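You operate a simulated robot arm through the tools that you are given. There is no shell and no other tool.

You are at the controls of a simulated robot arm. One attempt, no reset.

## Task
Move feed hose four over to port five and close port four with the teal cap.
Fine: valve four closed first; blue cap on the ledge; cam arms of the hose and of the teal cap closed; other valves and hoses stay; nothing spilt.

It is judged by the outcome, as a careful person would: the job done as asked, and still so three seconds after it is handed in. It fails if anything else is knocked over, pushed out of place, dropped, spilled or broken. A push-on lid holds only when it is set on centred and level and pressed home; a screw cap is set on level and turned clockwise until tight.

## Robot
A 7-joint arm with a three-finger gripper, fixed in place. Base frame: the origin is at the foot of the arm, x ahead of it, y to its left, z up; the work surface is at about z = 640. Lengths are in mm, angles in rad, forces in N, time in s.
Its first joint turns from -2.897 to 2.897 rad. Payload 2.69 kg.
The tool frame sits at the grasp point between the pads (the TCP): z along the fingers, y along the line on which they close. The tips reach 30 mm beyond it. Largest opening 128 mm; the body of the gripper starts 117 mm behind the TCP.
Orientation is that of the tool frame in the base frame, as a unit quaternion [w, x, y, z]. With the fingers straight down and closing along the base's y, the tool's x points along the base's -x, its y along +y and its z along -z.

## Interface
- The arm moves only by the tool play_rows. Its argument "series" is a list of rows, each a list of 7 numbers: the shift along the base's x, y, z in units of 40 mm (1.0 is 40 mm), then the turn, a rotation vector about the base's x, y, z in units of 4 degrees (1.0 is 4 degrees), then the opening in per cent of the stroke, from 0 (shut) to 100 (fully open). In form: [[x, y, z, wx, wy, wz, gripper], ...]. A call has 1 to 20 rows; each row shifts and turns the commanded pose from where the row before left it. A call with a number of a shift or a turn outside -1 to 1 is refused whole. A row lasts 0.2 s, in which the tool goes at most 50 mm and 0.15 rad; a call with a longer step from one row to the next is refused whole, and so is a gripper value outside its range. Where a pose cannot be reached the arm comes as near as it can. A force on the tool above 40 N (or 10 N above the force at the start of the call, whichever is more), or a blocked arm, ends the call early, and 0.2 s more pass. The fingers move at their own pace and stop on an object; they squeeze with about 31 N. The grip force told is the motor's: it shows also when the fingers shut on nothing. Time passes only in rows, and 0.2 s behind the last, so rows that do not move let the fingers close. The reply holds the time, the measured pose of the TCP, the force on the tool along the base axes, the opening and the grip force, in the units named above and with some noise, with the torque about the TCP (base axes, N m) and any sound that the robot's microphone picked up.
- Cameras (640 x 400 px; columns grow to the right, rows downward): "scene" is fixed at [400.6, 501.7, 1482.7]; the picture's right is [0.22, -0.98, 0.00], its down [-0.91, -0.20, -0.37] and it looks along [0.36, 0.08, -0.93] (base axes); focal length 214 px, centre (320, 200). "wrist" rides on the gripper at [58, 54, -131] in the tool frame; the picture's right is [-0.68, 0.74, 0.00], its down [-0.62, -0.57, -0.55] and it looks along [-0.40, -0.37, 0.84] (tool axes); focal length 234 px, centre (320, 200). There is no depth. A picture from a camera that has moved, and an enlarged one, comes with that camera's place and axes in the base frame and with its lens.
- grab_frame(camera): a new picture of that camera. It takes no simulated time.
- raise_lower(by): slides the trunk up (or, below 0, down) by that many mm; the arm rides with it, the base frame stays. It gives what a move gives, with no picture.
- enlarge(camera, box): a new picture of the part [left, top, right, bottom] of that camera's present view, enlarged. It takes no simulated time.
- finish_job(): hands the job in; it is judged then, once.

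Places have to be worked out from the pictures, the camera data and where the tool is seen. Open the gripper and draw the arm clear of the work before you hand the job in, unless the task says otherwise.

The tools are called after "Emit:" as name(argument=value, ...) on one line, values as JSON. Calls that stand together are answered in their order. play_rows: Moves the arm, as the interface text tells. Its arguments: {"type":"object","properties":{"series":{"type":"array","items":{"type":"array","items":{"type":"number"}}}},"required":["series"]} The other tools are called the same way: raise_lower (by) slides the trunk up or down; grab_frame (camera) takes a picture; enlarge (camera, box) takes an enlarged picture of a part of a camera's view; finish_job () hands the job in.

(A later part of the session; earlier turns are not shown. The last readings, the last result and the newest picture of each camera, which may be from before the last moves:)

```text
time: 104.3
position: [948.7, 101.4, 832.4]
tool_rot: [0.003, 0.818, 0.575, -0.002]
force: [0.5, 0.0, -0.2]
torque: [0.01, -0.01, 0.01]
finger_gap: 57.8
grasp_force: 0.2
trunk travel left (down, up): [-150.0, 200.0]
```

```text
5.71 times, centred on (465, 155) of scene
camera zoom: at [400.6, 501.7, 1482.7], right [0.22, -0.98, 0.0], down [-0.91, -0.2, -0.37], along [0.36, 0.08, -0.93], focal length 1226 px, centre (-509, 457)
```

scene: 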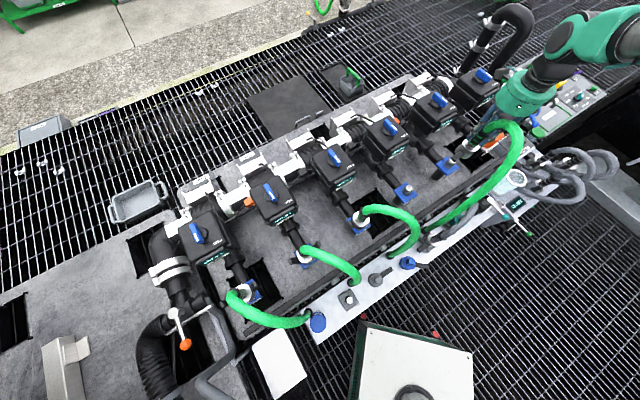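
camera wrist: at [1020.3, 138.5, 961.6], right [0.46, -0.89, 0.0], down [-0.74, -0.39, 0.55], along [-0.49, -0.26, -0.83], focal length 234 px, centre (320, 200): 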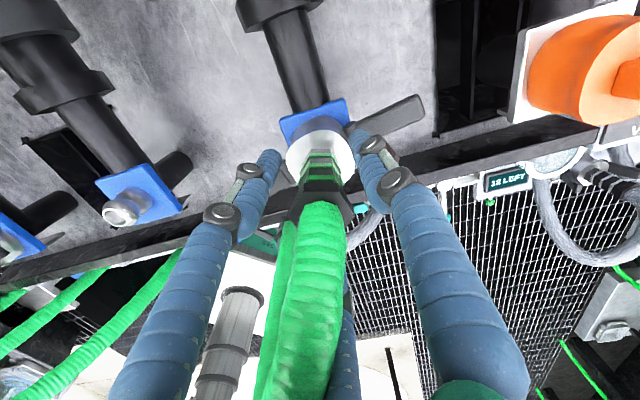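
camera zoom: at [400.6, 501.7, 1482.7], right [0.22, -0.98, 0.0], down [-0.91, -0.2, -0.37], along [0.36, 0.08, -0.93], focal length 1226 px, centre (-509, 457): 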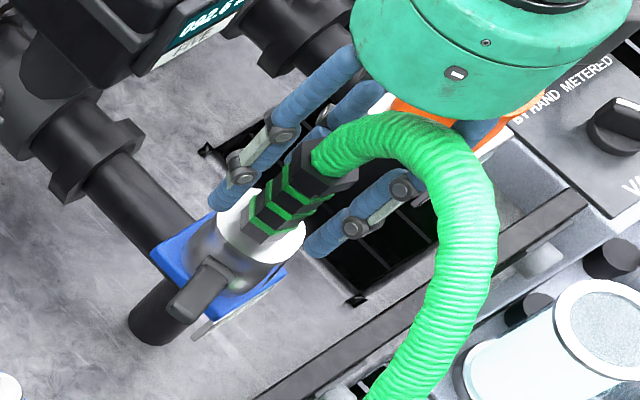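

The coupler stays seated and straight. I rotate the open hand by +40° about the collar to centre the hose in the gap.

Emit:
play_rows(series=[[0, 0, 0, 0, 0, 1, 45], [0, 0, 0, 0, 0, 1, 45], [0, 0, 0, 0, 0, 1, 45], [0, 0, 0, 0, 0, 1, 45], [0, 0, 0, 0, 0, 1, 45], [0, 0, 0, 0, 0, 1, 45], [0, 0, 0, 0, 0, 1, 45], [0, 0, 0, 0, 0, 1, 45], [0, 0, 0, 0, 0, 1, 45], [0, 0, 0, 0, 0, 1, 45], [0, 0, 0, 0, 0, 0, 45]])

Emit:
grab_frame(camera="wrist")

Emit:
enlarge(camera="scene", box=[430, 120, 500, 190])

```text
time: 106.8
position: [947.9, 101.6, 831.6]
tool_rot: [0.001, 0.572, 0.821, -0.001]
force: [0.6, 1.0, 0.5]
torque: [0.01, 0.0, 0.01]
finger_gap: 57.3
grasp_force: 0.1
trunk travel left (down, up): [-150.0, 200.0]
```

```text
taken
camera wrist: at [979.7, 175.1, 962.1], right [0.92, -0.38, 0.0], down [-0.32, -0.77, 0.55], along [-0.21, -0.51, -0.83], focal length 234 px, centre (320, 200)
```

wrist: 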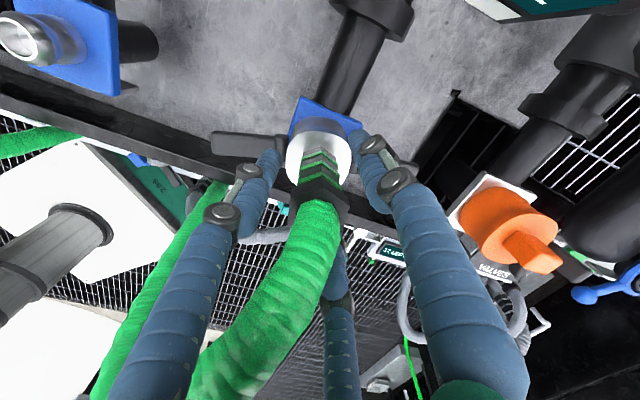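

```text
5.71 times, centred on (465, 155) of scene
camera zoom: at [400.6, 501.7, 1482.7], right [0.22, -0.98, 0.0], down [-0.91, -0.2, -0.37], along [0.36, 0.08, -0.93], focal length 1226 px, centre (-509, 457)
```

zoom: 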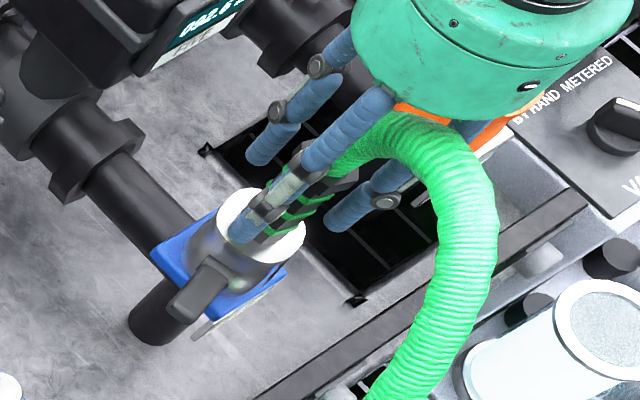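

The hose now sits centrally between two fingers. I open a bit more and rise slowly.

Emit:
play_rows(series=[[0, 0, 0, 0, 0, 0, 62.5], [0, 0, 0.3, 0, 0, 0, 62.5], [0, 0, 0.5, 0, 0, 0, 62.5], [0, 0, 0.5, 0, 0, 0, 62.5], [0, 0, 0.7, 0, 0, 0, 62.5], [0, 0, 1, 0, 0, 0, 62.5], [0, 0, 1, 0, 0, 0, 62.5], [0, 0, 0.5, 0, 0, 0, 62.5], [0, 0, 0, 0, 0, 0, 62.5]])

Emit:
grab_frame(camera="wrist")

Emit:
enlarge(camera="scene", box=[420, 100, 520, 200])

```text
time: 108.8
position: [947.5, 101.0, 1013.2]
tool_rot: [0.001, 0.572, 0.82, -0.001]
force: [-0.4, -0.2, 0.1]
torque: [0.03, 0.01, 0.01]
finger_gap: 79.7
grasp_force: 0.1
trunk travel left (down, up): [-150.0, 200.0]
```

```text
taken
camera wrist: at [980.0, 176.1, 1143.2], right [0.92, -0.38, 0.0], down [-0.32, -0.77, 0.55], along [-0.21, -0.51, -0.83], focal length 234 px, centre (320, 200)
```

wrist: 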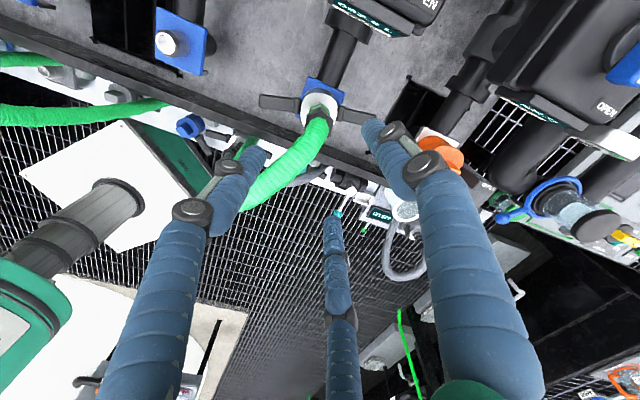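

```text
4.00 times, centred on (470, 150) of scene
camera zoom: at [400.6, 501.7, 1482.7], right [0.22, -0.98, 0.0], down [-0.91, -0.2, -0.37], along [0.36, 0.08, -0.93], focal length 858 px, centre (-280, 400)
```

zoom: 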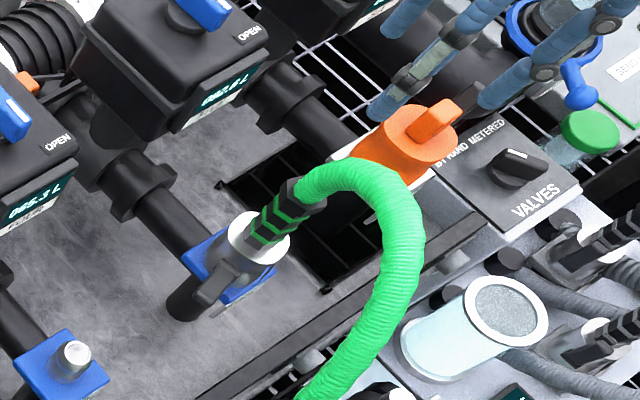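

The hose stands on port five with both arms still out. I enlarge the wrist view to measure the arm positions for closing.

Emit:
enlarge(camera="wrist", box=[240, 60, 400, 180])

```text
3.33 times, centred on (320, 120) of wrist
camera zoom: at [980.0, 176.1, 1143.2], right [0.92, -0.38, 0.0], down [-0.32, -0.77, 0.55], along [-0.21, -0.51, -0.83], focal length 781 px, centre (320, 467)
```

zoom: 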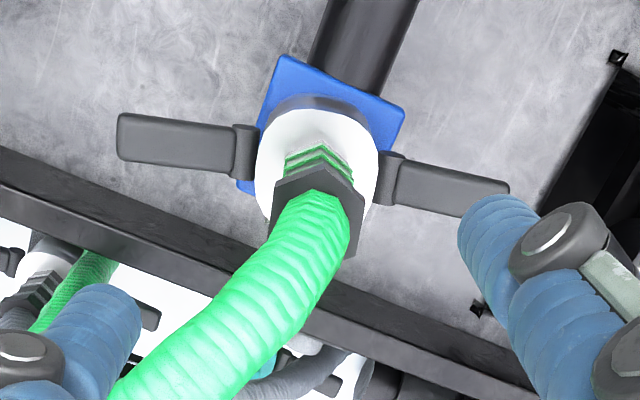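

The hose coupler sits square on port five. To close the +row arm I will use one finger as a post outside its tip and push inward; first I turn and move to the outside of that arm at height.

Emit:
play_rows(series=[[0.149, -0.399, 0, 0, 0, 0.893, 62.5], [0.149, -0.399, 0, 0, 0, 0.893, 62.5], [0.149, -0.399, 0, 0, 0, 0.893, 62.5], [0.149, -0.399, 0, 0, 0, 0.893, 62.5], [0.149, -0.399, 0, 0, 0, 0.893, 62.5], [0.149, -0.399, 0, 0, 0, 0.893, 62.5], [0.149, -0.399, 0, 0, 0, 0.893, 62.5], [0, 0, -0.8, 0, 0, 0, 62.5], [0, 0, -1, 0, 0, 0, 62.5], [0, 0, -1, 0, 0, 0, 62.5], [0, 0, 0, 0, 0, 0, 62.5]])

Emit:
grab_frame(camera="wrist")

Emit:
enlarge(camera="wrist", box=[280, 20, 440, 160])

Emit:
enlarge(camera="scene", box=[430, 100, 530, 200])

```text
time: 111.2
position: [990.5, -12.8, 900.5]
tool_rot: [0.001, 0.381, 0.925, -0.001]
force: [0.2, 0.1, -0.7]
torque: [0.02, 0.07, 0.01]
finger_gap: 80.2
grasp_force: 0.1
trunk travel left (down, up): [-150.0, 200.0]
```

```text
taken
camera wrist: at [986.9, 67.4, 1029.7], right [1.0, 0.05, 0.0], down [0.04, -0.83, 0.55], along [0.03, -0.55, -0.83], focal length 234 px, centre (320, 200)
```

wrist: 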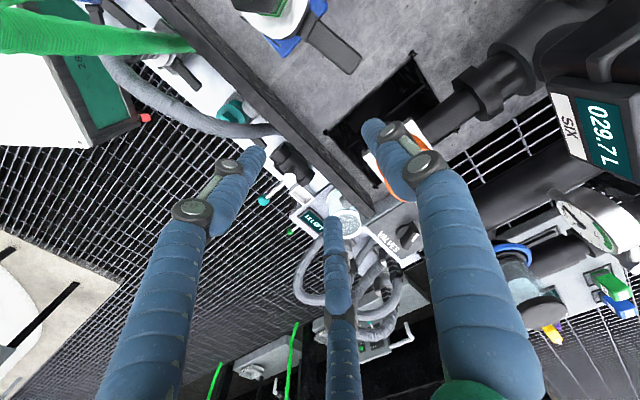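

```text
2.86 times, centred on (360, 90) of wrist
camera zoom: at [986.9, 67.4, 1029.7], right [1.0, 0.05, 0.0], down [0.04, -0.83, 0.55], along [0.03, -0.55, -0.83], focal length 669 px, centre (206, 514)
```

zoom: 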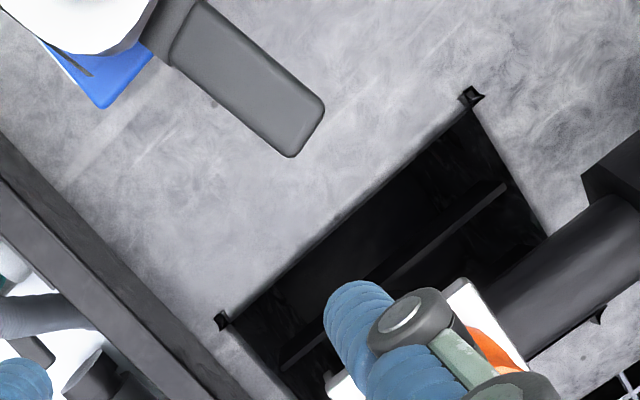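

```text
4.00 times, centred on (480, 150) of scene
camera zoom: at [400.6, 501.7, 1482.7], right [0.22, -0.98, 0.0], down [-0.91, -0.2, -0.37], along [0.36, 0.08, -0.93], focal length 858 px, centre (-320, 400)
```

zoom: 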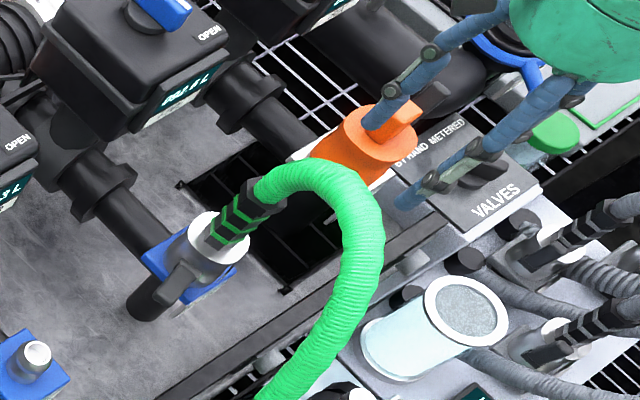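

The coupler is seated but turned about 12° (counter-clockwise) relative to the row, which a round cam coupling allows; its arm tip is near (1023, 52, 770). I move the finger to just outside that tip and go down to arm height.

Emit:
play_rows(series=[[0.17, 0.22, 0, 0, 0, 0, 62.5], [0.17, 0.22, -0.4, 0, 0, 0, 62.5], [0, 0, -0.8, 0, 0, 0, 62.5], [0, 0, -0.8, 0, 0, 0, 62.5], [0, 0, 0, 0, 0, 0, 62.5]])

Emit:
enlarge(camera="wrist", box=[280, 20, 440, 160])

Emit:
enlarge(camera="scene", box=[430, 100, 530, 200])

```text
time: 112.3
position: [1003.0, 6.4, 819.0]
tool_rot: [0.002, 0.381, 0.924, -0.001]
force: [-0.3, -0.1, -0.2]
torque: [-0.03, 0.01, 0.01]
finger_gap: 79.9
grasp_force: 0.0
trunk travel left (down, up): [-150.0, 200.0]
```

```text
2.86 times, centred on (360, 90) of wrist
camera zoom: at [1000.9, 86.2, 949.3], right [1.0, 0.05, 0.0], down [0.04, -0.83, 0.55], along [0.03, -0.55, -0.83], focal length 669 px, centre (206, 514)
```

zoom: 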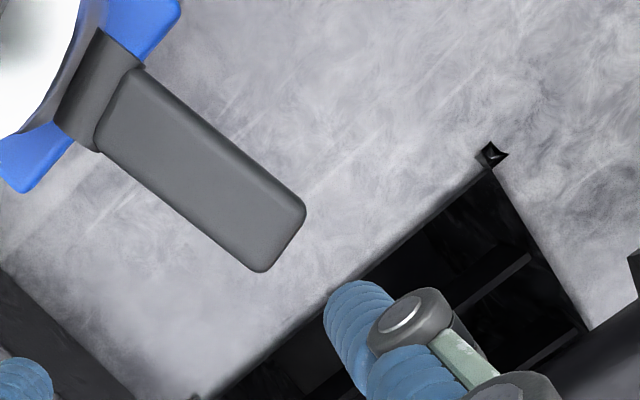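

```text
4.00 times, centred on (480, 150) of scene
camera zoom: at [400.6, 501.7, 1482.7], right [0.22, -0.98, 0.0], down [-0.91, -0.2, -0.37], along [0.36, 0.08, -0.93], focal length 858 px, centre (-320, 400)
```

zoom: 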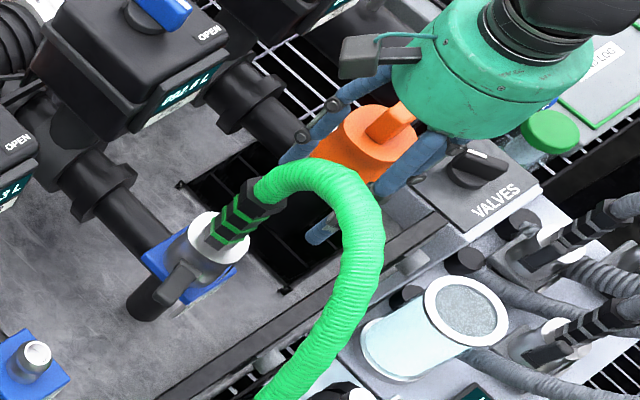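

The finger sits 15 mm outside the arm's tip, in line with it. I lower it to tip z ≈ 748 and push inward along the arm's direction.

Emit:
play_rows(series=[[0, 0, -0.5, 0, 0, 0, 62.5], [0, 0, -0.5, 0, 0, 0, 62.5], [-0.126, 0.082, 0, 0, 0, 0, 62.5], [-0.126, 0.082, 0, 0, 0, 0, 62.5], [-0.126, 0.082, 0, 0, 0, 0, 62.5], [0, 0, 0, 0, 0, 0, 62.5]])

Emit:
enlarge(camera="wrist", box=[280, 20, 440, 160])

```text
time: 113.8
position: [992.0, 15.9, 782.4]
tool_rot: [0.004, 0.381, 0.924, 0.0]
force: [23.1, -16.1, 4.4]
torque: [-0.05, -0.32, -1.42]
finger_gap: 84.2
grasp_force: 3.2
trunk travel left (down, up): [-150.0, 200.0]
```

```text
2.86 times, centred on (360, 90) of wrist
camera zoom: at [988.3, 94.9, 912.3], right [1.0, 0.04, 0.01], down [0.03, -0.83, 0.55], along [0.03, -0.55, -0.83], focal length 669 px, centre (206, 514)
```

zoom: 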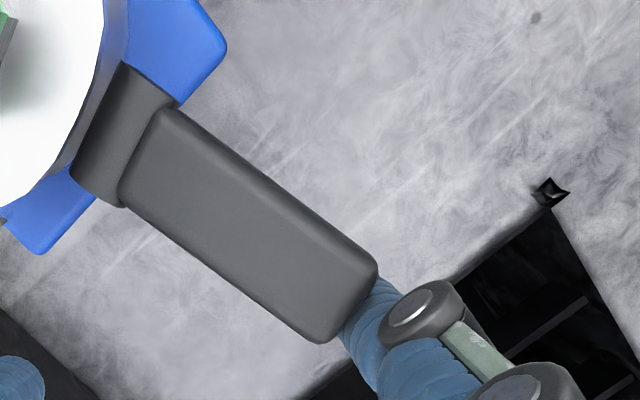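

The push is straight down the arm's length (28 N) and does not turn it. I back off immediately and rise; a better way is to pinch the arm across its sides and carry it round its arc.

Emit:
play_rows(series=[[0.126, -0.082, 0, 0, 0, 0, 62.5], [0.126, -0.082, 0, 0, 0, 0, 62.5], [0.126, -0.082, 0, 0, 0, 0, 62.5], [0.1, -0.06, 0.5, 0, 0, 0, 62.5], [0, 0, 1, 0, 0, 0, 62.5], [0, 0, 1, 0, 0, 1, 62.5], [0, 0, 0, 0, 0, 1, 62.5], [0, 0, 0, 0, 0, 1, 62.5], [0, 0, 0, 0, 0, 0, 62.5]])

Emit:
grab_frame(camera="wrist")

Emit:
enlarge(camera="scene", box=[430, 120, 500, 190])

```text
time: 115.8
position: [1007.2, 4.3, 881.2]
tool_rot: [0.001, 0.283, 0.959, -0.001]
force: [-0.8, -0.2, 0.4]
torque: [-0.01, 0.0, 0.02]
finger_gap: 79.8
grasp_force: 0.0
trunk travel left (down, up): [-150.0, 200.0]
```

```text
taken
camera wrist: at [988.9, 81.4, 1010.1], right [0.97, 0.25, 0.0], down [0.21, -0.81, 0.55], along [0.14, -0.53, -0.83], focal length 234 px, centre (320, 200)
```

wrist: 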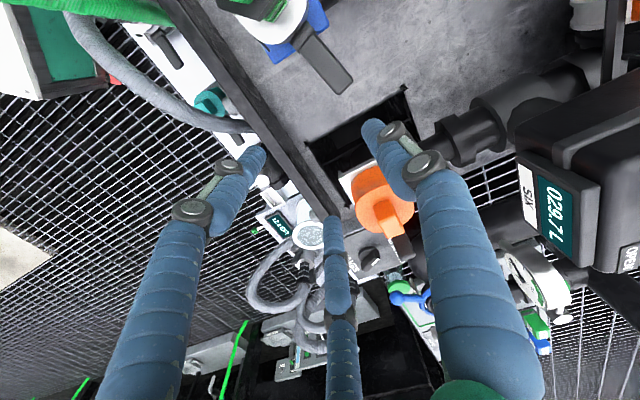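

```text
5.71 times, centred on (465, 155) of scene
camera zoom: at [400.6, 501.7, 1482.7], right [0.22, -0.98, 0.0], down [-0.91, -0.2, -0.37], along [0.36, 0.08, -0.93], focal length 1226 px, centre (-509, 457)
```

zoom: 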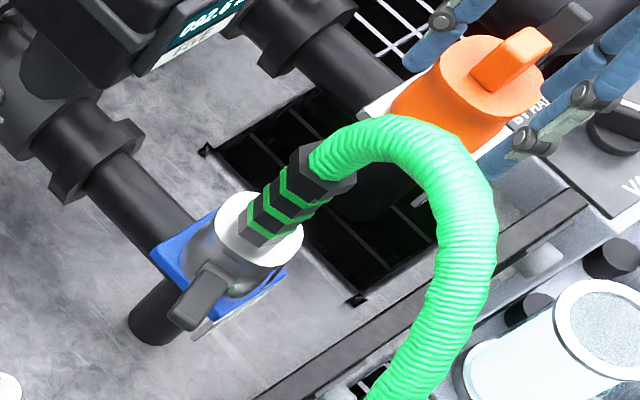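

The coupler is unchanged. I look closely at the arm to align the pinch.

Emit:
enlarge(camera="wrist", box=[230, 0, 390, 120])

```text
3.33 times, centred on (310, 60) of wrist
camera zoom: at [988.9, 81.4, 1010.1], right [0.97, 0.25, 0.0], down [0.21, -0.81, 0.55], along [0.14, -0.53, -0.83], focal length 781 px, centre (353, 667)
```

zoom: 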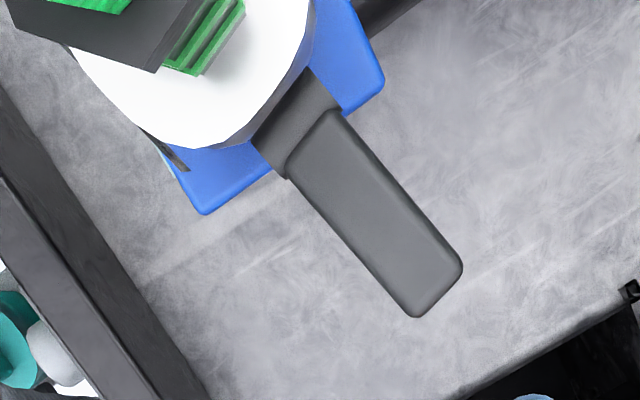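

The arm runs at heading about -31°, tip 84 mm from the axis. I turn so one finger faces outward past the tip and the other two straddle its sides, and position above the arm.

Emit:
play_rows(series=[[0, 0, 0, 0, 0, 1, 47], [0, 0, 0, 0, 0, 1, 47], [0, 0, 0, 0, 0, 1, 47], [0, 0, 0, 0, 0, 1, 47], [0.02, 0.36, 0, 0, 0, 1, 47], [0.02, 0.36, 0, 0, 0, 1, 47], [0.03, 0.36, 0, 0, 0, 1, 47], [0.03, 0.36, 0, 0, 0, 0.9, 47], [0, 0, -0.7, 0, 0, 0, 47], [0, 0, 0, 0, 0, 0, 47]])

Emit:
grab_frame(camera="wrist")

Emit:
enlarge(camera="wrist", box=[250, 60, 410, 220])

```text
time: 118.0
position: [1012.5, 62.6, 851.8]
tool_rot: [0.001, 0.01, 1.0, 0.0]
force: [0.6, 0.3, -1.2]
torque: [-0.04, 0.03, 0.0]
finger_gap: 60.1
grasp_force: 0.0
trunk travel left (down, up): [-150.0, 200.0]
```

```text
taken
camera wrist: at [956.1, 116.9, 981.4], right [0.69, 0.72, 0.0], down [0.6, -0.58, 0.55], along [0.4, -0.38, -0.83], focal length 234 px, centre (320, 200)
```

wrist: 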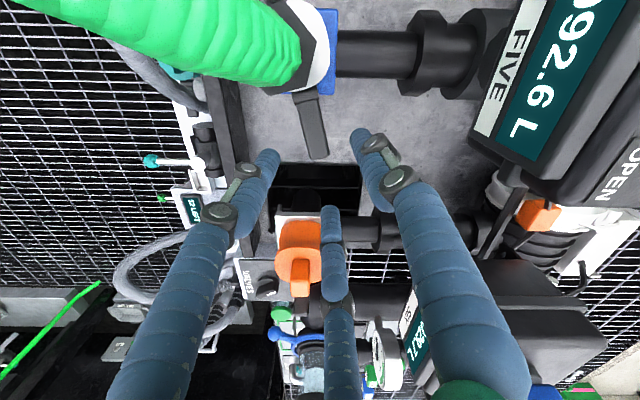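

```text
2.50 times, centred on (330, 140) of wrist
camera zoom: at [956.1, 116.9, 981.4], right [0.69, 0.72, 0.0], down [0.6, -0.58, 0.55], along [0.4, -0.38, -0.83], focal length 585 px, centre (295, 350)
```

zoom: 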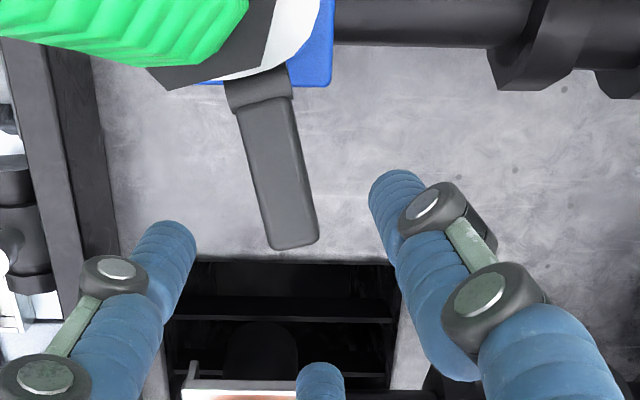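

The tool axis is about 13 mm inside the tip, slightly to one side. I correct by (-1.7, -3.2) and lower the fingers around the arm.

Emit:
play_rows(series=[[-0.043, -0.08, -0.5, 0, 0, 0, 47], [0, 0, -0.5, 0, 0, 0, 47], [0, 0, -0.3, 0, 0, 0, 47], [0, 0, -0.3, 0, 0, 0, 47], [0, 0, 0, 0, 0, 0, 47]])

Emit:
enlarge(camera="wrist", box=[250, 60, 410, 220])

Emit:
enlarge(camera="scene", box=[430, 110, 520, 200])

```text
time: 119.2
position: [1009.6, 58.1, 790.1]
tool_rot: [0.002, 0.01, 1.0, 0.0]
force: [-0.9, -0.2, -0.4]
torque: [0.0, 0.02, -0.04]
finger_gap: 60.1
grasp_force: 0.0
trunk travel left (down, up): [-150.0, 200.0]
```

```text
2.50 times, centred on (330, 140) of wrist
camera zoom: at [953.7, 114.1, 919.4], right [0.69, 0.72, 0.0], down [0.6, -0.58, 0.55], along [0.4, -0.38, -0.83], focal length 585 px, centre (295, 350)
```

zoom: 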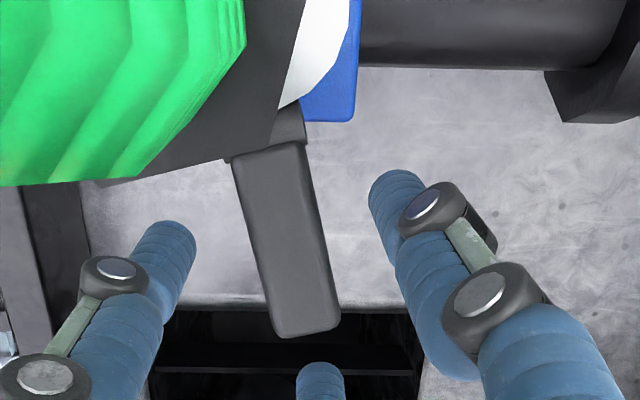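

```text
4.44 times, centred on (475, 155) of scene
camera zoom: at [400.6, 501.7, 1482.7], right [0.22, -0.98, 0.0], down [-0.91, -0.2, -0.37], along [0.36, 0.08, -0.93], focal length 953 px, centre (-369, 400)
```

zoom: 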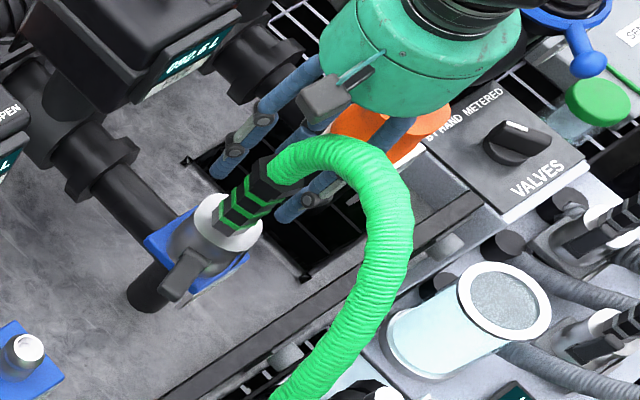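

Alignment is good to within 3 mm; I nudge (+1.5, +1.5), go 5 mm lower and close on the arm.

Emit:
play_rows(series=[[0.038, 0.038, -0.12, 0, 0, 0, 47], [0, 0, 0, 0, 0, 0, 35], [0, 0, 0, 0, 0, 0, 20], [0, 0, 0, 0, 0, 0, 10], [0, 0, 0, 0, 0, 0, 5]])

Emit:
enlarge(camera="wrist", box=[250, 60, 410, 220])

```text
time: 120.3
position: [1011.9, 59.8, 784.7]
tool_rot: [0.001, 0.01, 1.0, 0.001]
force: [-0.7, 1.1, -0.7]
torque: [-0.06, -0.05, -0.04]
finger_gap: 23.7
grasp_force: 31.1
trunk travel left (down, up): [-150.0, 200.0]
```

```text
2.50 times, centred on (330, 140) of wrist
camera zoom: at [955.0, 115.3, 914.4], right [0.69, 0.72, 0.0], down [0.6, -0.58, 0.55], along [0.4, -0.38, -0.83], focal length 585 px, centre (295, 350)
```

zoom: 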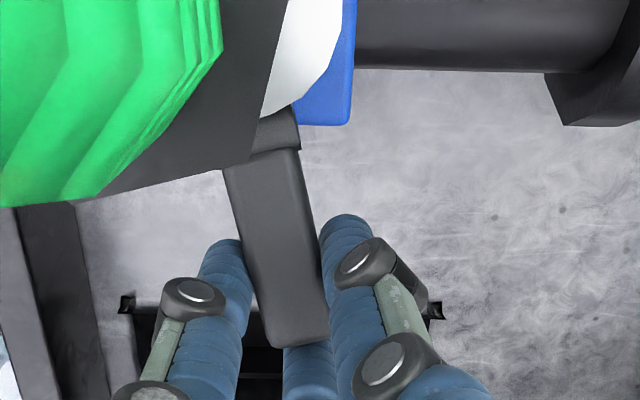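

The arm tip is held by all three fingers. I carry it up and inward along its arc, first half.

Emit:
play_rows(series=[[-0.036, 0.022, 0.133, 0, 0, 0, 5], [-0.051, 0.031, 0.123, 0, 0, 0, 5], [-0.066, 0.04, 0.115, 0, 0, 0, 5], [-0.066, 0.04, 0.09, 0, 0, 0, 5], [0, 0, 0, 0, 0, 0, 5]])

Emit:
enlarge(camera="wrist", box=[250, 60, 410, 220])

Emit:
enlarge(camera="scene", box=[430, 110, 520, 200])

```text
time: 121.5
position: [1005.6, 63.2, 804.7]
tool_rot: [0.004, 0.012, 1.0, 0.0]
force: [26.8, -23.9, 10.1]
torque: [-0.65, -0.41, 0.11]
finger_gap: 24.6
grasp_force: 31.5
trunk travel left (down, up): [-150.0, 200.0]
```

```text
2.50 times, centred on (330, 140) of wrist
camera zoom: at [949.0, 118.9, 935.0], right [0.69, 0.72, 0.01], down [0.6, -0.58, 0.55], along [0.4, -0.38, -0.83], focal length 585 px, centre (295, 350)
```

zoom: 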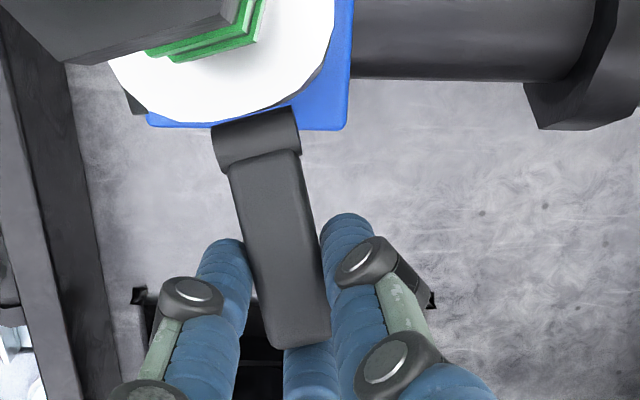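

```text
4.44 times, centred on (475, 155) of scene
camera zoom: at [400.6, 501.7, 1482.7], right [0.22, -0.98, 0.0], down [-0.91, -0.2, -0.37], along [0.36, 0.08, -0.93], focal length 953 px, centre (-369, 400)
```

zoom: 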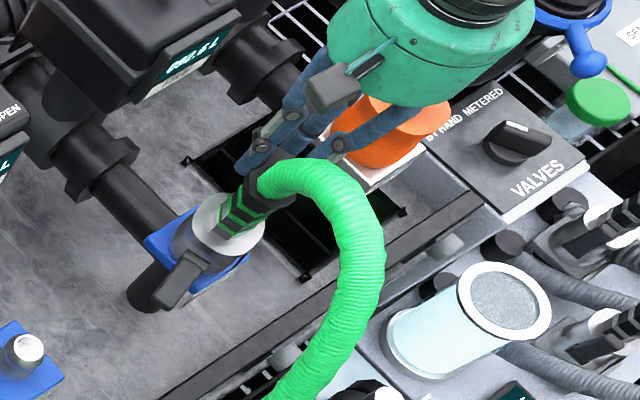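

The tight three-point grip tips the whole coupler instead of letting the arm turn. I retrace the motion to set the coupler down again, then open.

Emit:
play_rows(series=[[0.066, -0.04, -0.09, 0, 0, 0, 5], [0.066, -0.04, -0.115, 0, 0, 0, 5], [0.051, -0.031, -0.123, 0, 0, 0, 5], [0.036, -0.022, -0.133, 0, 0, 0, 5], [0, 0, 0, 0, 0, 0, 5]])

Emit:
enlarge(camera="scene", box=[430, 110, 520, 200])

```text
time: 122.8
position: [1010.5, 58.7, 782.1]
tool_rot: [0.001, 0.011, 1.0, 0.0]
force: [2.6, 3.0, 9.9]
torque: [0.33, 0.36, -0.1]
finger_gap: 23.8
grasp_force: 30.7
trunk travel left (down, up): [-150.0, 200.0]
```

```text
4.44 times, centred on (475, 155) of scene
camera zoom: at [400.6, 501.7, 1482.7], right [0.22, -0.98, 0.0], down [-0.91, -0.2, -0.37], along [0.36, 0.08, -0.93], focal length 953 px, centre (-369, 400)
```

zoom: 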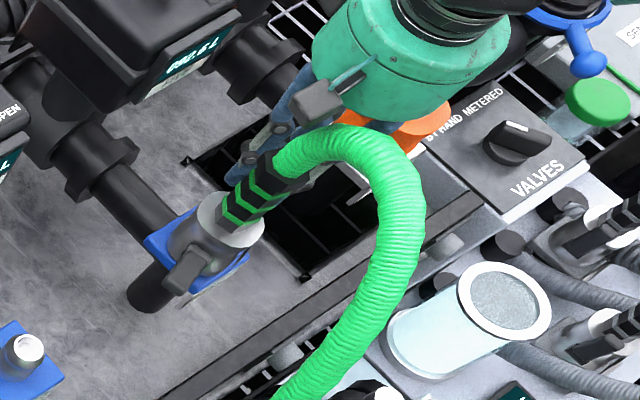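

It came back. I open, rise clear and inspect the coupler's seating.

Emit:
play_rows(series=[[0, 0, 0, 0, 0, 0, 30], [0, 0, 0, 0, 0, 0, 47], [0, 0, 0.3, 0, 0, 0, 47], [0, 0, 0.8, 0, 0, 0, 47], [0, 0, 1, 0, 0, 0, 47], [0, 0, 1, 0, 0, 0, 62.5], [0, 0, 0, 0, 0, 0, 62.5]])

Emit:
grab_frame(camera="wrist")

Emit:
enlarge(camera="scene", box=[430, 120, 500, 190])

Emit:
enlarge(camera="wrist", box=[200, 0, 400, 160])

```text
time: 124.3
position: [1011.4, 58.6, 909.3]
tool_rot: [0.001, 0.01, 1.0, 0.0]
force: [-0.6, 0.0, 0.5]
torque: [-0.01, -0.02, -0.01]
finger_gap: 79.9
grasp_force: 0.0
trunk travel left (down, up): [-150.0, 200.0]
```

```text
taken
camera wrist: at [954.9, 114.4, 1039.2], right [0.69, 0.72, 0.0], down [0.6, -0.58, 0.55], along [0.4, -0.38, -0.83], focal length 234 px, centre (320, 200)
```

wrist: 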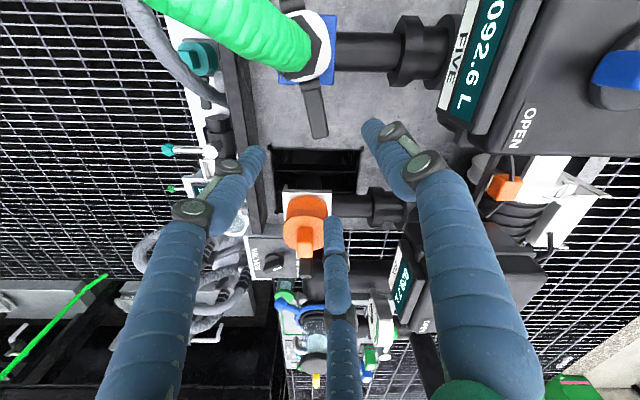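

```text
5.71 times, centred on (465, 155) of scene
camera zoom: at [400.6, 501.7, 1482.7], right [0.22, -0.98, 0.0], down [-0.91, -0.2, -0.37], along [0.36, 0.08, -0.93], focal length 1226 px, centre (-509, 457)
```

zoom: 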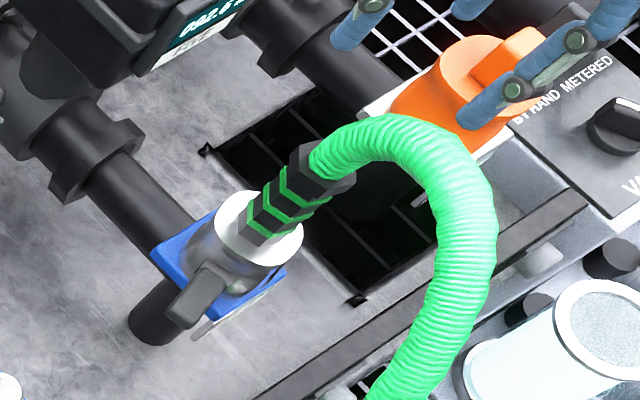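

```text
2.50 times, centred on (300, 80) of wrist
camera zoom: at [954.9, 114.4, 1039.2], right [0.69, 0.72, 0.0], down [0.6, -0.58, 0.55], along [0.4, -0.38, -0.83], focal length 585 px, centre (370, 500)
```

zoom: 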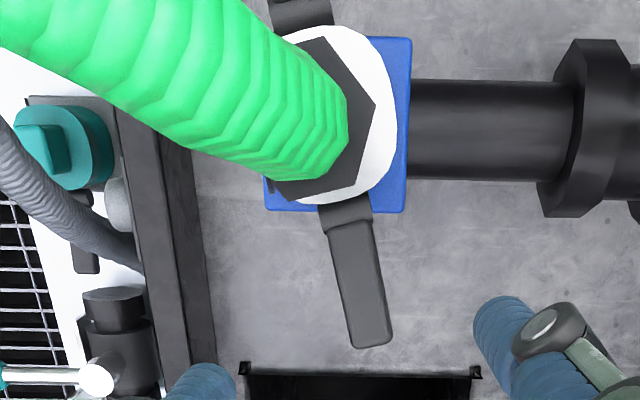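

The coupler is seated squarely again. Now I use the single finger as an outside post, but follow the arm's arc (inward and up) so friction lifts the tip. First I reposition outside the arm.

Emit:
play_rows(series=[[0.003, -0.17, 0, 0, 0, -1, 62.5], [0.003, -0.17, 0, 0, 0, -1, 62.5], [0.003, -0.17, 0, 0, 0, -1, 62.5], [0.003, -0.17, 0, 0, 0, -1, 62.5], [0.003, -0.17, 0, 0, 0, -1, 62.5], [0.003, -0.17, 0, 0, 0, -1, 62.5], [0.003, -0.17, 0, 0, 0, -1, 62.5], [0.003, -0.17, 0, 0, 0, -1, 62.5], [0, 0, -0.8, 0, 0, 0, 62.5], [0, 0, -0.9, 0, 0, 0, 62.5], [0, 0, 0, 0, 0, 0, 62.5]])

Emit:
enlarge(camera="wrist", box=[260, 20, 420, 160])

```text
time: 126.8
position: [1014.5, 7.1, 837.6]
tool_rot: [0.001, 0.286, 0.958, -0.001]
force: [1.1, -0.4, -0.2]
torque: [0.01, 0.03, -0.01]
finger_gap: 80.1
grasp_force: 0.1
trunk travel left (down, up): [-150.0, 200.0]
```

```text
2.86 times, centred on (340, 90) of wrist
camera zoom: at [996.5, 83.7, 967.3], right [0.97, 0.25, 0.0], down [0.2, -0.81, 0.55], along [0.14, -0.53, -0.83], focal length 669 px, centre (263, 514)
```

zoom: 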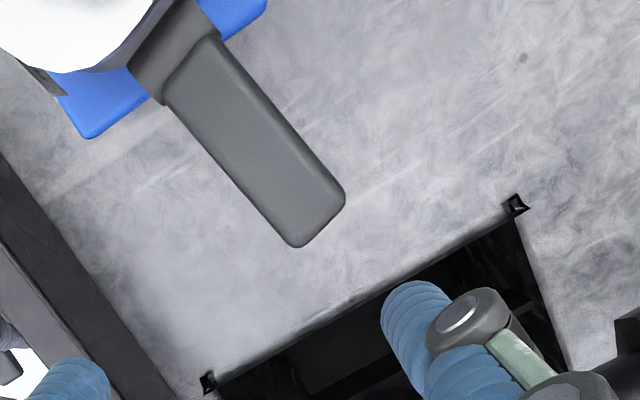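

The finger is a little off the arm's line; I shift (-2.9, -4.4), go down to arm height and make first contact with the tip.

Emit:
play_rows(series=[[-0.07, -0.11, -0.5, 0, 0, 0, 62.5], [0, 0, -0.5, 0, 0, 0, 62.5], [0, 0, -0.35, 0, 0, 0, 62.5], [-0.107, 0.065, 0, 0, 0, 0, 62.5], [-0.107, 0.065, 0, 0, 0, 0, 62.5], [0, 0, 0, 0, 0, 0, 62.5]])

Emit:
enlarge(camera="wrist", box=[260, 20, 420, 160])

```text
time: 128.2
position: [1001.6, 7.1, 784.9]
tool_rot: [0.002, 0.285, 0.958, 0.0]
force: [0.8, -0.2, -0.4]
torque: [-0.01, -0.02, 0.05]
finger_gap: 79.9
grasp_force: 0.1
trunk travel left (down, up): [-150.0, 200.0]
```

```text
2.86 times, centred on (340, 90) of wrist
camera zoom: at [983.3, 85.0, 915.0], right [0.97, 0.25, 0.0], down [0.2, -0.81, 0.55], along [0.14, -0.53, -0.83], focal length 669 px, centre (263, 514)
```

zoom: 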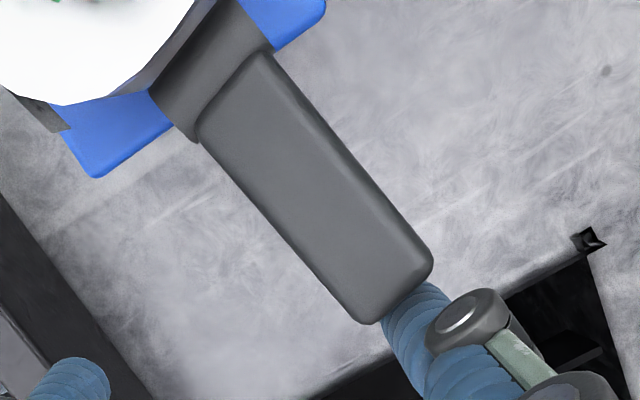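

The finger is just touching the arm's end. I now move along the arc: slight inward push, then up and in.

Emit:
play_rows(series=[[-0.064, 0.039, 0, 0, 0, 0, 62.5], [-0.03, 0.018, 0.18, 0, 0, 0, 62.5], [-0.047, 0.028, 0.175, 0, 0, 0, 62.5], [-0.064, 0.039, 0.168, 0, 0, 0, 62.5], [0, 0, 0, 0, 0, 0, 62.5]])

Emit:
enlarge(camera="wrist", box=[260, 20, 420, 160])

Emit:
enlarge(camera="scene", box=[430, 120, 500, 190])

```text
time: 129.3
position: [992.0, 12.7, 805.4]
tool_rot: [0.001, 0.286, 0.958, -0.001]
force: [0.3, 0.6, -0.6]
torque: [0.0, 0.02, -0.01]
finger_gap: 79.9
grasp_force: 0.1
trunk travel left (down, up): [-150.0, 200.0]
```

```text
2.86 times, centred on (340, 90) of wrist
camera zoom: at [974.0, 89.7, 935.4], right [0.97, 0.25, 0.0], down [0.2, -0.81, 0.55], along [0.14, -0.53, -0.83], focal length 669 px, centre (263, 514)
```

zoom: 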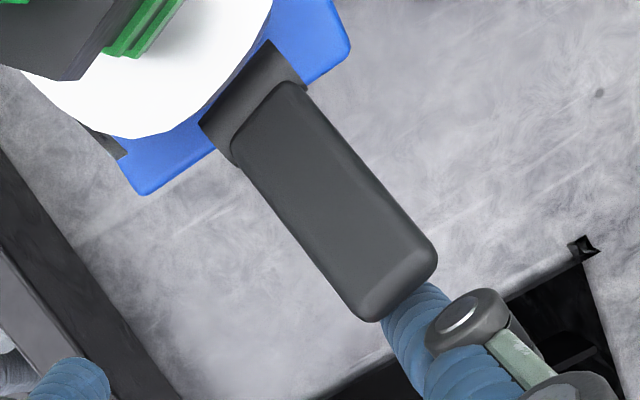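

```text
5.71 times, centred on (465, 155) of scene
camera zoom: at [400.6, 501.7, 1482.7], right [0.22, -0.98, 0.0], down [-0.91, -0.2, -0.37], along [0.36, 0.08, -0.93], focal length 1226 px, centre (-509, 457)
```

zoom: 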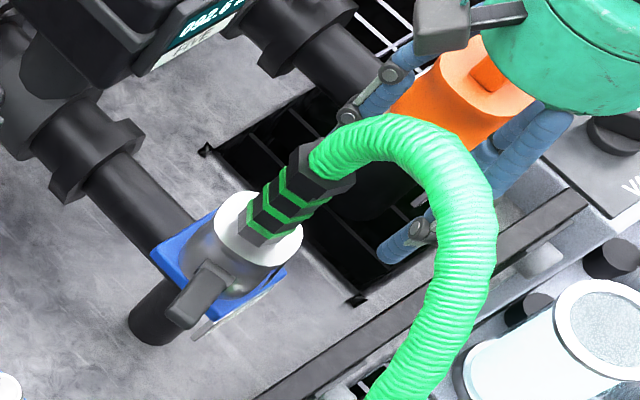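

The arm is coming up with the finger, and the coupler stays put. I continue along the arc.

Emit:
play_rows(series=[[-0.084, 0.05, 0.155, 0, 0, 0, 62.5], [-0.096, 0.058, 0.143, 0, 0, 0, 62.5], [-0.111, 0.067, 0.13, 0, 0, 0, 62.5], [0, 0, 0, 0, 0, 0, 62.5]])

Emit:
enlarge(camera="wrist", box=[260, 20, 420, 160])

Emit:
enlarge(camera="scene", box=[430, 120, 500, 190])

```text
time: 130.3
position: [981.4, 18.7, 824.5]
tool_rot: [0.003, 0.285, 0.959, -0.002]
force: [0.7, -0.4, -0.8]
torque: [-0.01, -0.01, -0.01]
finger_gap: 80.0
grasp_force: 0.0
trunk travel left (down, up): [-150.0, 200.0]
```

```text
2.86 times, centred on (340, 90) of wrist
camera zoom: at [963.5, 96.1, 953.5], right [0.97, 0.25, 0.0], down [0.2, -0.81, 0.55], along [0.14, -0.53, -0.83], focal length 669 px, centre (263, 514)
```

zoom: 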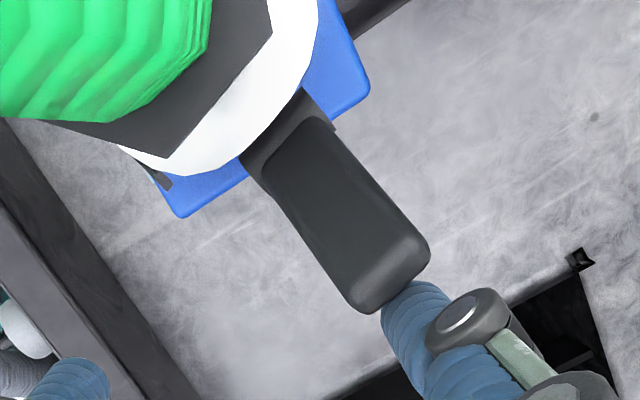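

```text
5.71 times, centred on (465, 155) of scene
camera zoom: at [400.6, 501.7, 1482.7], right [0.22, -0.98, 0.0], down [-0.91, -0.2, -0.37], along [0.36, 0.08, -0.93], focal length 1226 px, centre (-509, 457)
```

zoom: 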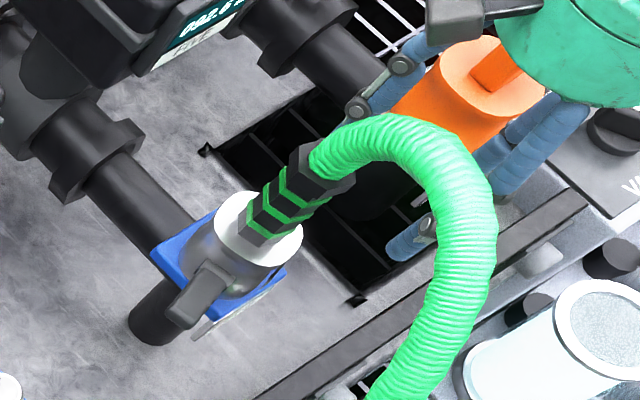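

Still smooth. I continue inward with less rise to bring the arm up to vertical.

Emit:
play_rows(series=[[-0.124, 0.075, 0.11, 0, 0, 0, 62.5], [-0.137, 0.082, 0.08, 0, 0, 0, 62.5], [-0.1, 0.06, 0.03, 0, 0, 0, 62.5], [0, 0, 0, 0, 0, 0, 62.5]])

Emit:
enlarge(camera="wrist", box=[260, 20, 420, 160])

Emit:
enlarge(camera="scene", box=[430, 120, 500, 190])

```text
time: 131.3
position: [968.8, 25.3, 834.0]
tool_rot: [0.003, 0.286, 0.958, 0.001]
force: [17.7, -12.0, -3.5]
torque: [-0.35, -0.22, -1.03]
finger_gap: 79.6
grasp_force: 0.0
trunk travel left (down, up): [-150.0, 200.0]
```

```text
2.86 times, centred on (340, 90) of wrist
camera zoom: at [949.9, 102.6, 963.1], right [0.97, 0.24, 0.01], down [0.2, -0.81, 0.55], along [0.14, -0.53, -0.83], focal length 669 px, centre (263, 514)
```

zoom: 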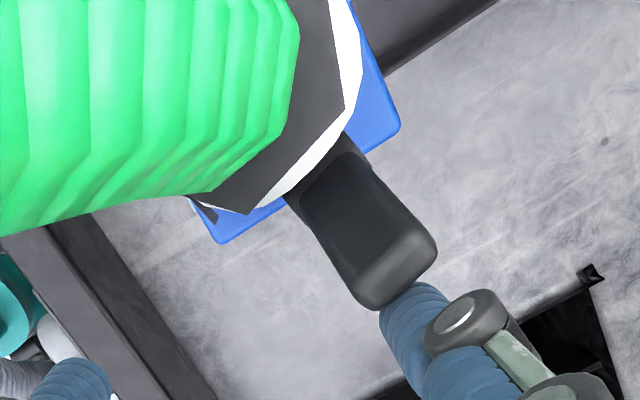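

```text
5.71 times, centred on (465, 155) of scene
camera zoom: at [400.6, 501.7, 1482.7], right [0.22, -0.98, 0.0], down [-0.91, -0.2, -0.37], along [0.36, 0.08, -0.93], focal length 1226 px, centre (-509, 457)
```

zoom: 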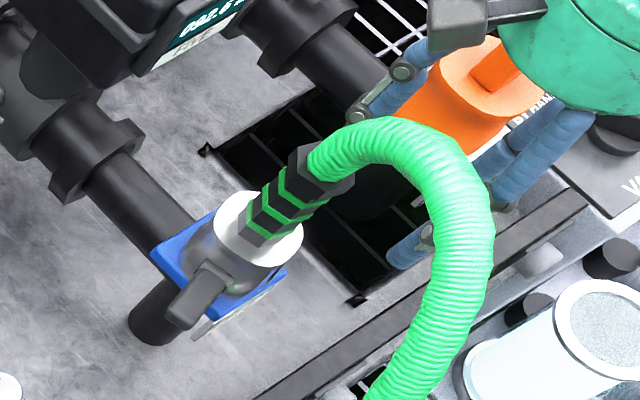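

Resistance of about 21 N with the arm tip at roughly 49 mm from the axis: that matches the closed position. I press a little further to set it firmly.

Emit:
play_rows(series=[[-0.05, 0.03, 0, 0, 0, 0, 62.5], [-0.04, 0.025, 0, 0, 0, 0, 62.5], [0, 0, 0, 0, 0, 0, 62.5]])

Emit:
enlarge(camera="wrist", box=[260, 20, 420, 160])

```text
time: 131.9
position: [968.6, 25.5, 836.6]
tool_rot: [0.007, 0.287, 0.958, 0.001]
force: [7.9, -7.2, 1.2]
torque: [-0.02, -0.2, -0.49]
finger_gap: 79.0
grasp_force: 0.1
trunk travel left (down, up): [-150.0, 200.0]
stopped in row 2: the force on the tool passed its limit at 43 N (the readings are from after the stop); the commanded pose is now the measured one
```

```text
2.86 times, centred on (340, 90) of wrist
camera zoom: at [949.4, 102.8, 966.2], right [0.97, 0.24, 0.01], down [0.2, -0.81, 0.55], along [0.14, -0.53, -0.83], focal length 669 px, centre (263, 514)
```

zoom: 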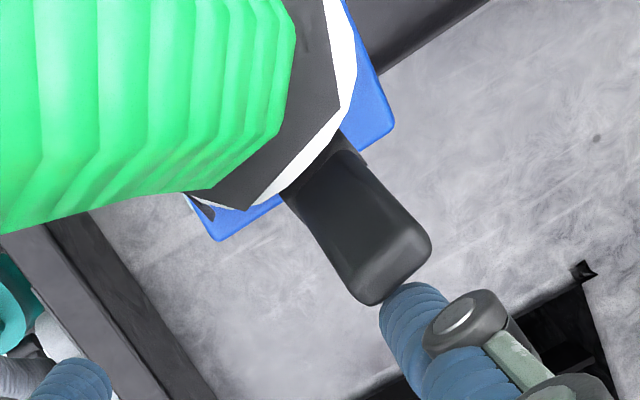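

It holds firm at 43 N, so the arm is at its closed stop. I back off outward, rise, and check that it stays up.

Emit:
play_rows(series=[[0.15, -0.09, 0, 0, 0, 0, 62.5], [0.2, -0.12, 0.3, 0, 0, 0, 62.5], [0, 0, 0.9, 0, 0, 0, 62.5], [0, 0, 1, 0, 0, 0, 62.5], [0, 0, 1, 0, 0, 0, 62.5], [0, 0, 1, 0, 0, 0, 62.5], [0, 0, 0, 0, 0, 0, 62.5]])

Emit:
grab_frame(camera="wrist")

Emit:
enlarge(camera="wrist", box=[200, 0, 360, 140])

Emit:
enlarge(camera="scene", box=[430, 120, 500, 190])

```text
time: 133.5
position: [982.2, 19.1, 1003.9]
tool_rot: [0.005, 0.286, 0.958, 0.0]
force: [-0.8, -0.6, 0.3]
torque: [-0.01, -0.07, 0.01]
finger_gap: 80.2
grasp_force: 0.1
trunk travel left (down, up): [-150.0, 200.0]
```

```text
taken
camera wrist: at [962.8, 96.3, 1134.0], right [0.97, 0.24, 0.01], down [0.2, -0.81, 0.55], along [0.14, -0.53, -0.83], focal length 234 px, centre (320, 200)
```

wrist: 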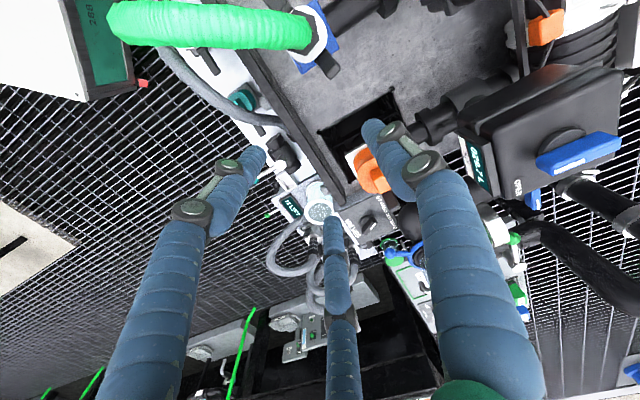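

```text
2.86 times, centred on (280, 70) of wrist
camera zoom: at [962.8, 96.3, 1134.0], right [0.97, 0.24, 0.01], down [0.2, -0.81, 0.55], along [0.14, -0.53, -0.83], focal length 669 px, centre (434, 571)
```

zoom: 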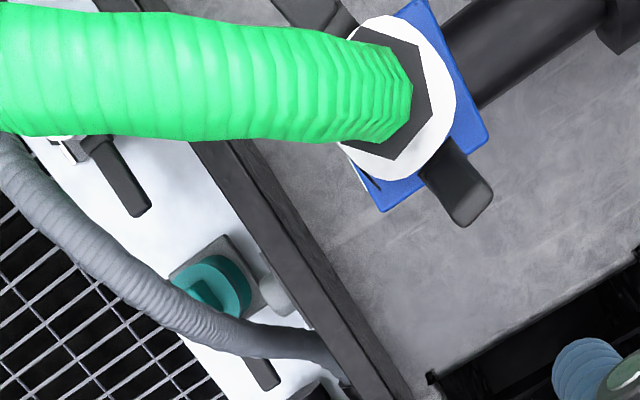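

```text
5.71 times, centred on (465, 155) of scene
camera zoom: at [400.6, 501.7, 1482.7], right [0.22, -0.98, 0.0], down [-0.91, -0.2, -0.37], along [0.36, 0.08, -0.93], focal length 1226 px, centre (-509, 457)
```

zoom: 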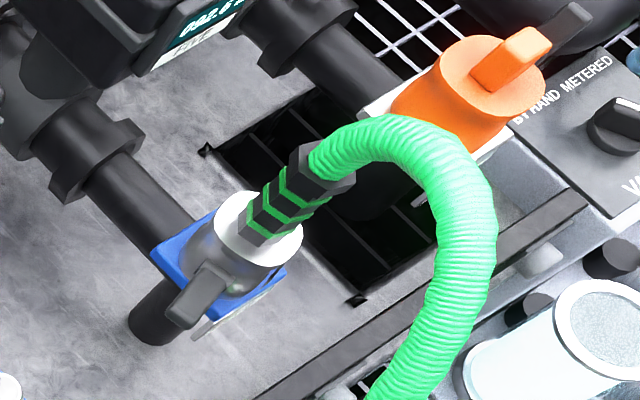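

Arm A is closed and stays up. Now the other arm: I move to the far side of the coupler with a different finger as the post, at safe height.

Emit:
play_rows(series=[[-0.1525, 0.27, 0, 0, 0, 0.97, 62.5], [-0.1525, 0.27, 0, 0, 0, 0.97, 62.5], [-0.1525, 0.27, 0, 0, 0, 0.97, 62.5], [-0.1525, 0.27, 0, 0, 0, 0.97, 62.5], [-0.1525, 0.27, 0, 0, 0, 0.97, 62.5], [-0.1525, 0.27, 0, 0, 0, 0.97, 62.5], [-0.1525, 0.27, 0, 0, 0, 0.97, 62.5], [-0.1525, 0.27, 0, 0, 0, 0.97, 62.5], [-0.1525, 0.27, 0, 0, 0, 0.97, 62.5], [-0.1525, 0.27, 0, 0, 0, 0.97, 62.5], [-0.1525, 0.27, 0, 0, 0, 0.97, 62.5], [-0.1525, 0.27, 0, 0, 0, 0.97, 62.5], [-0.1525, 0.27, 0, 0, 0, 0.97, 62.5], [-0.1525, 0.27, 0, 0, 0, 0.97, 62.5], [-0.1525, 0.27, 0, 0, 0, 0.97, 62.5], [-0.1525, 0.27, 0, 0, 0, 0.97, 62.5], [0, 0, 0, 0, 0, 0, 62.5]])

Emit:
grab_frame(camera="wrist")

Emit:
enlarge(camera="wrist", box=[190, 20, 350, 180])

```text
time: 137.1
position: [882.6, 191.2, 1003.2]
tool_rot: [0.005, -0.249, 0.969, 0.003]
force: [-0.5, -1.3, 0.1]
torque: [-0.03, 0.01, 0.0]
finger_gap: 80.1
grasp_force: 0.1
trunk travel left (down, up): [-150.0, 200.0]
```

```text
taken
camera wrist: at [806.4, 208.7, 1133.4], right [0.24, 0.97, 0.01], down [0.81, -0.2, 0.55], along [0.54, -0.12, -0.83], focal length 234 px, centre (320, 200)
```

wrist: 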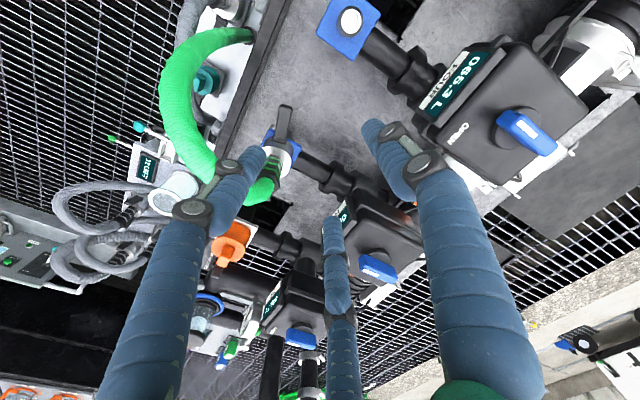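

```text
2.50 times, centred on (270, 100) of wrist
camera zoom: at [806.4, 208.7, 1133.4], right [0.24, 0.97, 0.01], down [0.81, -0.2, 0.55], along [0.54, -0.12, -0.83], focal length 585 px, centre (445, 450)
```

zoom: 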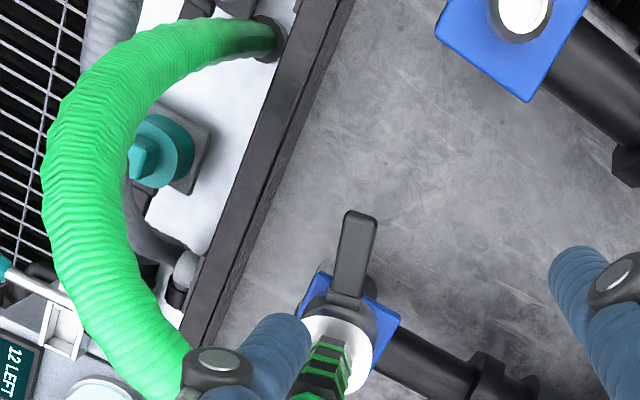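

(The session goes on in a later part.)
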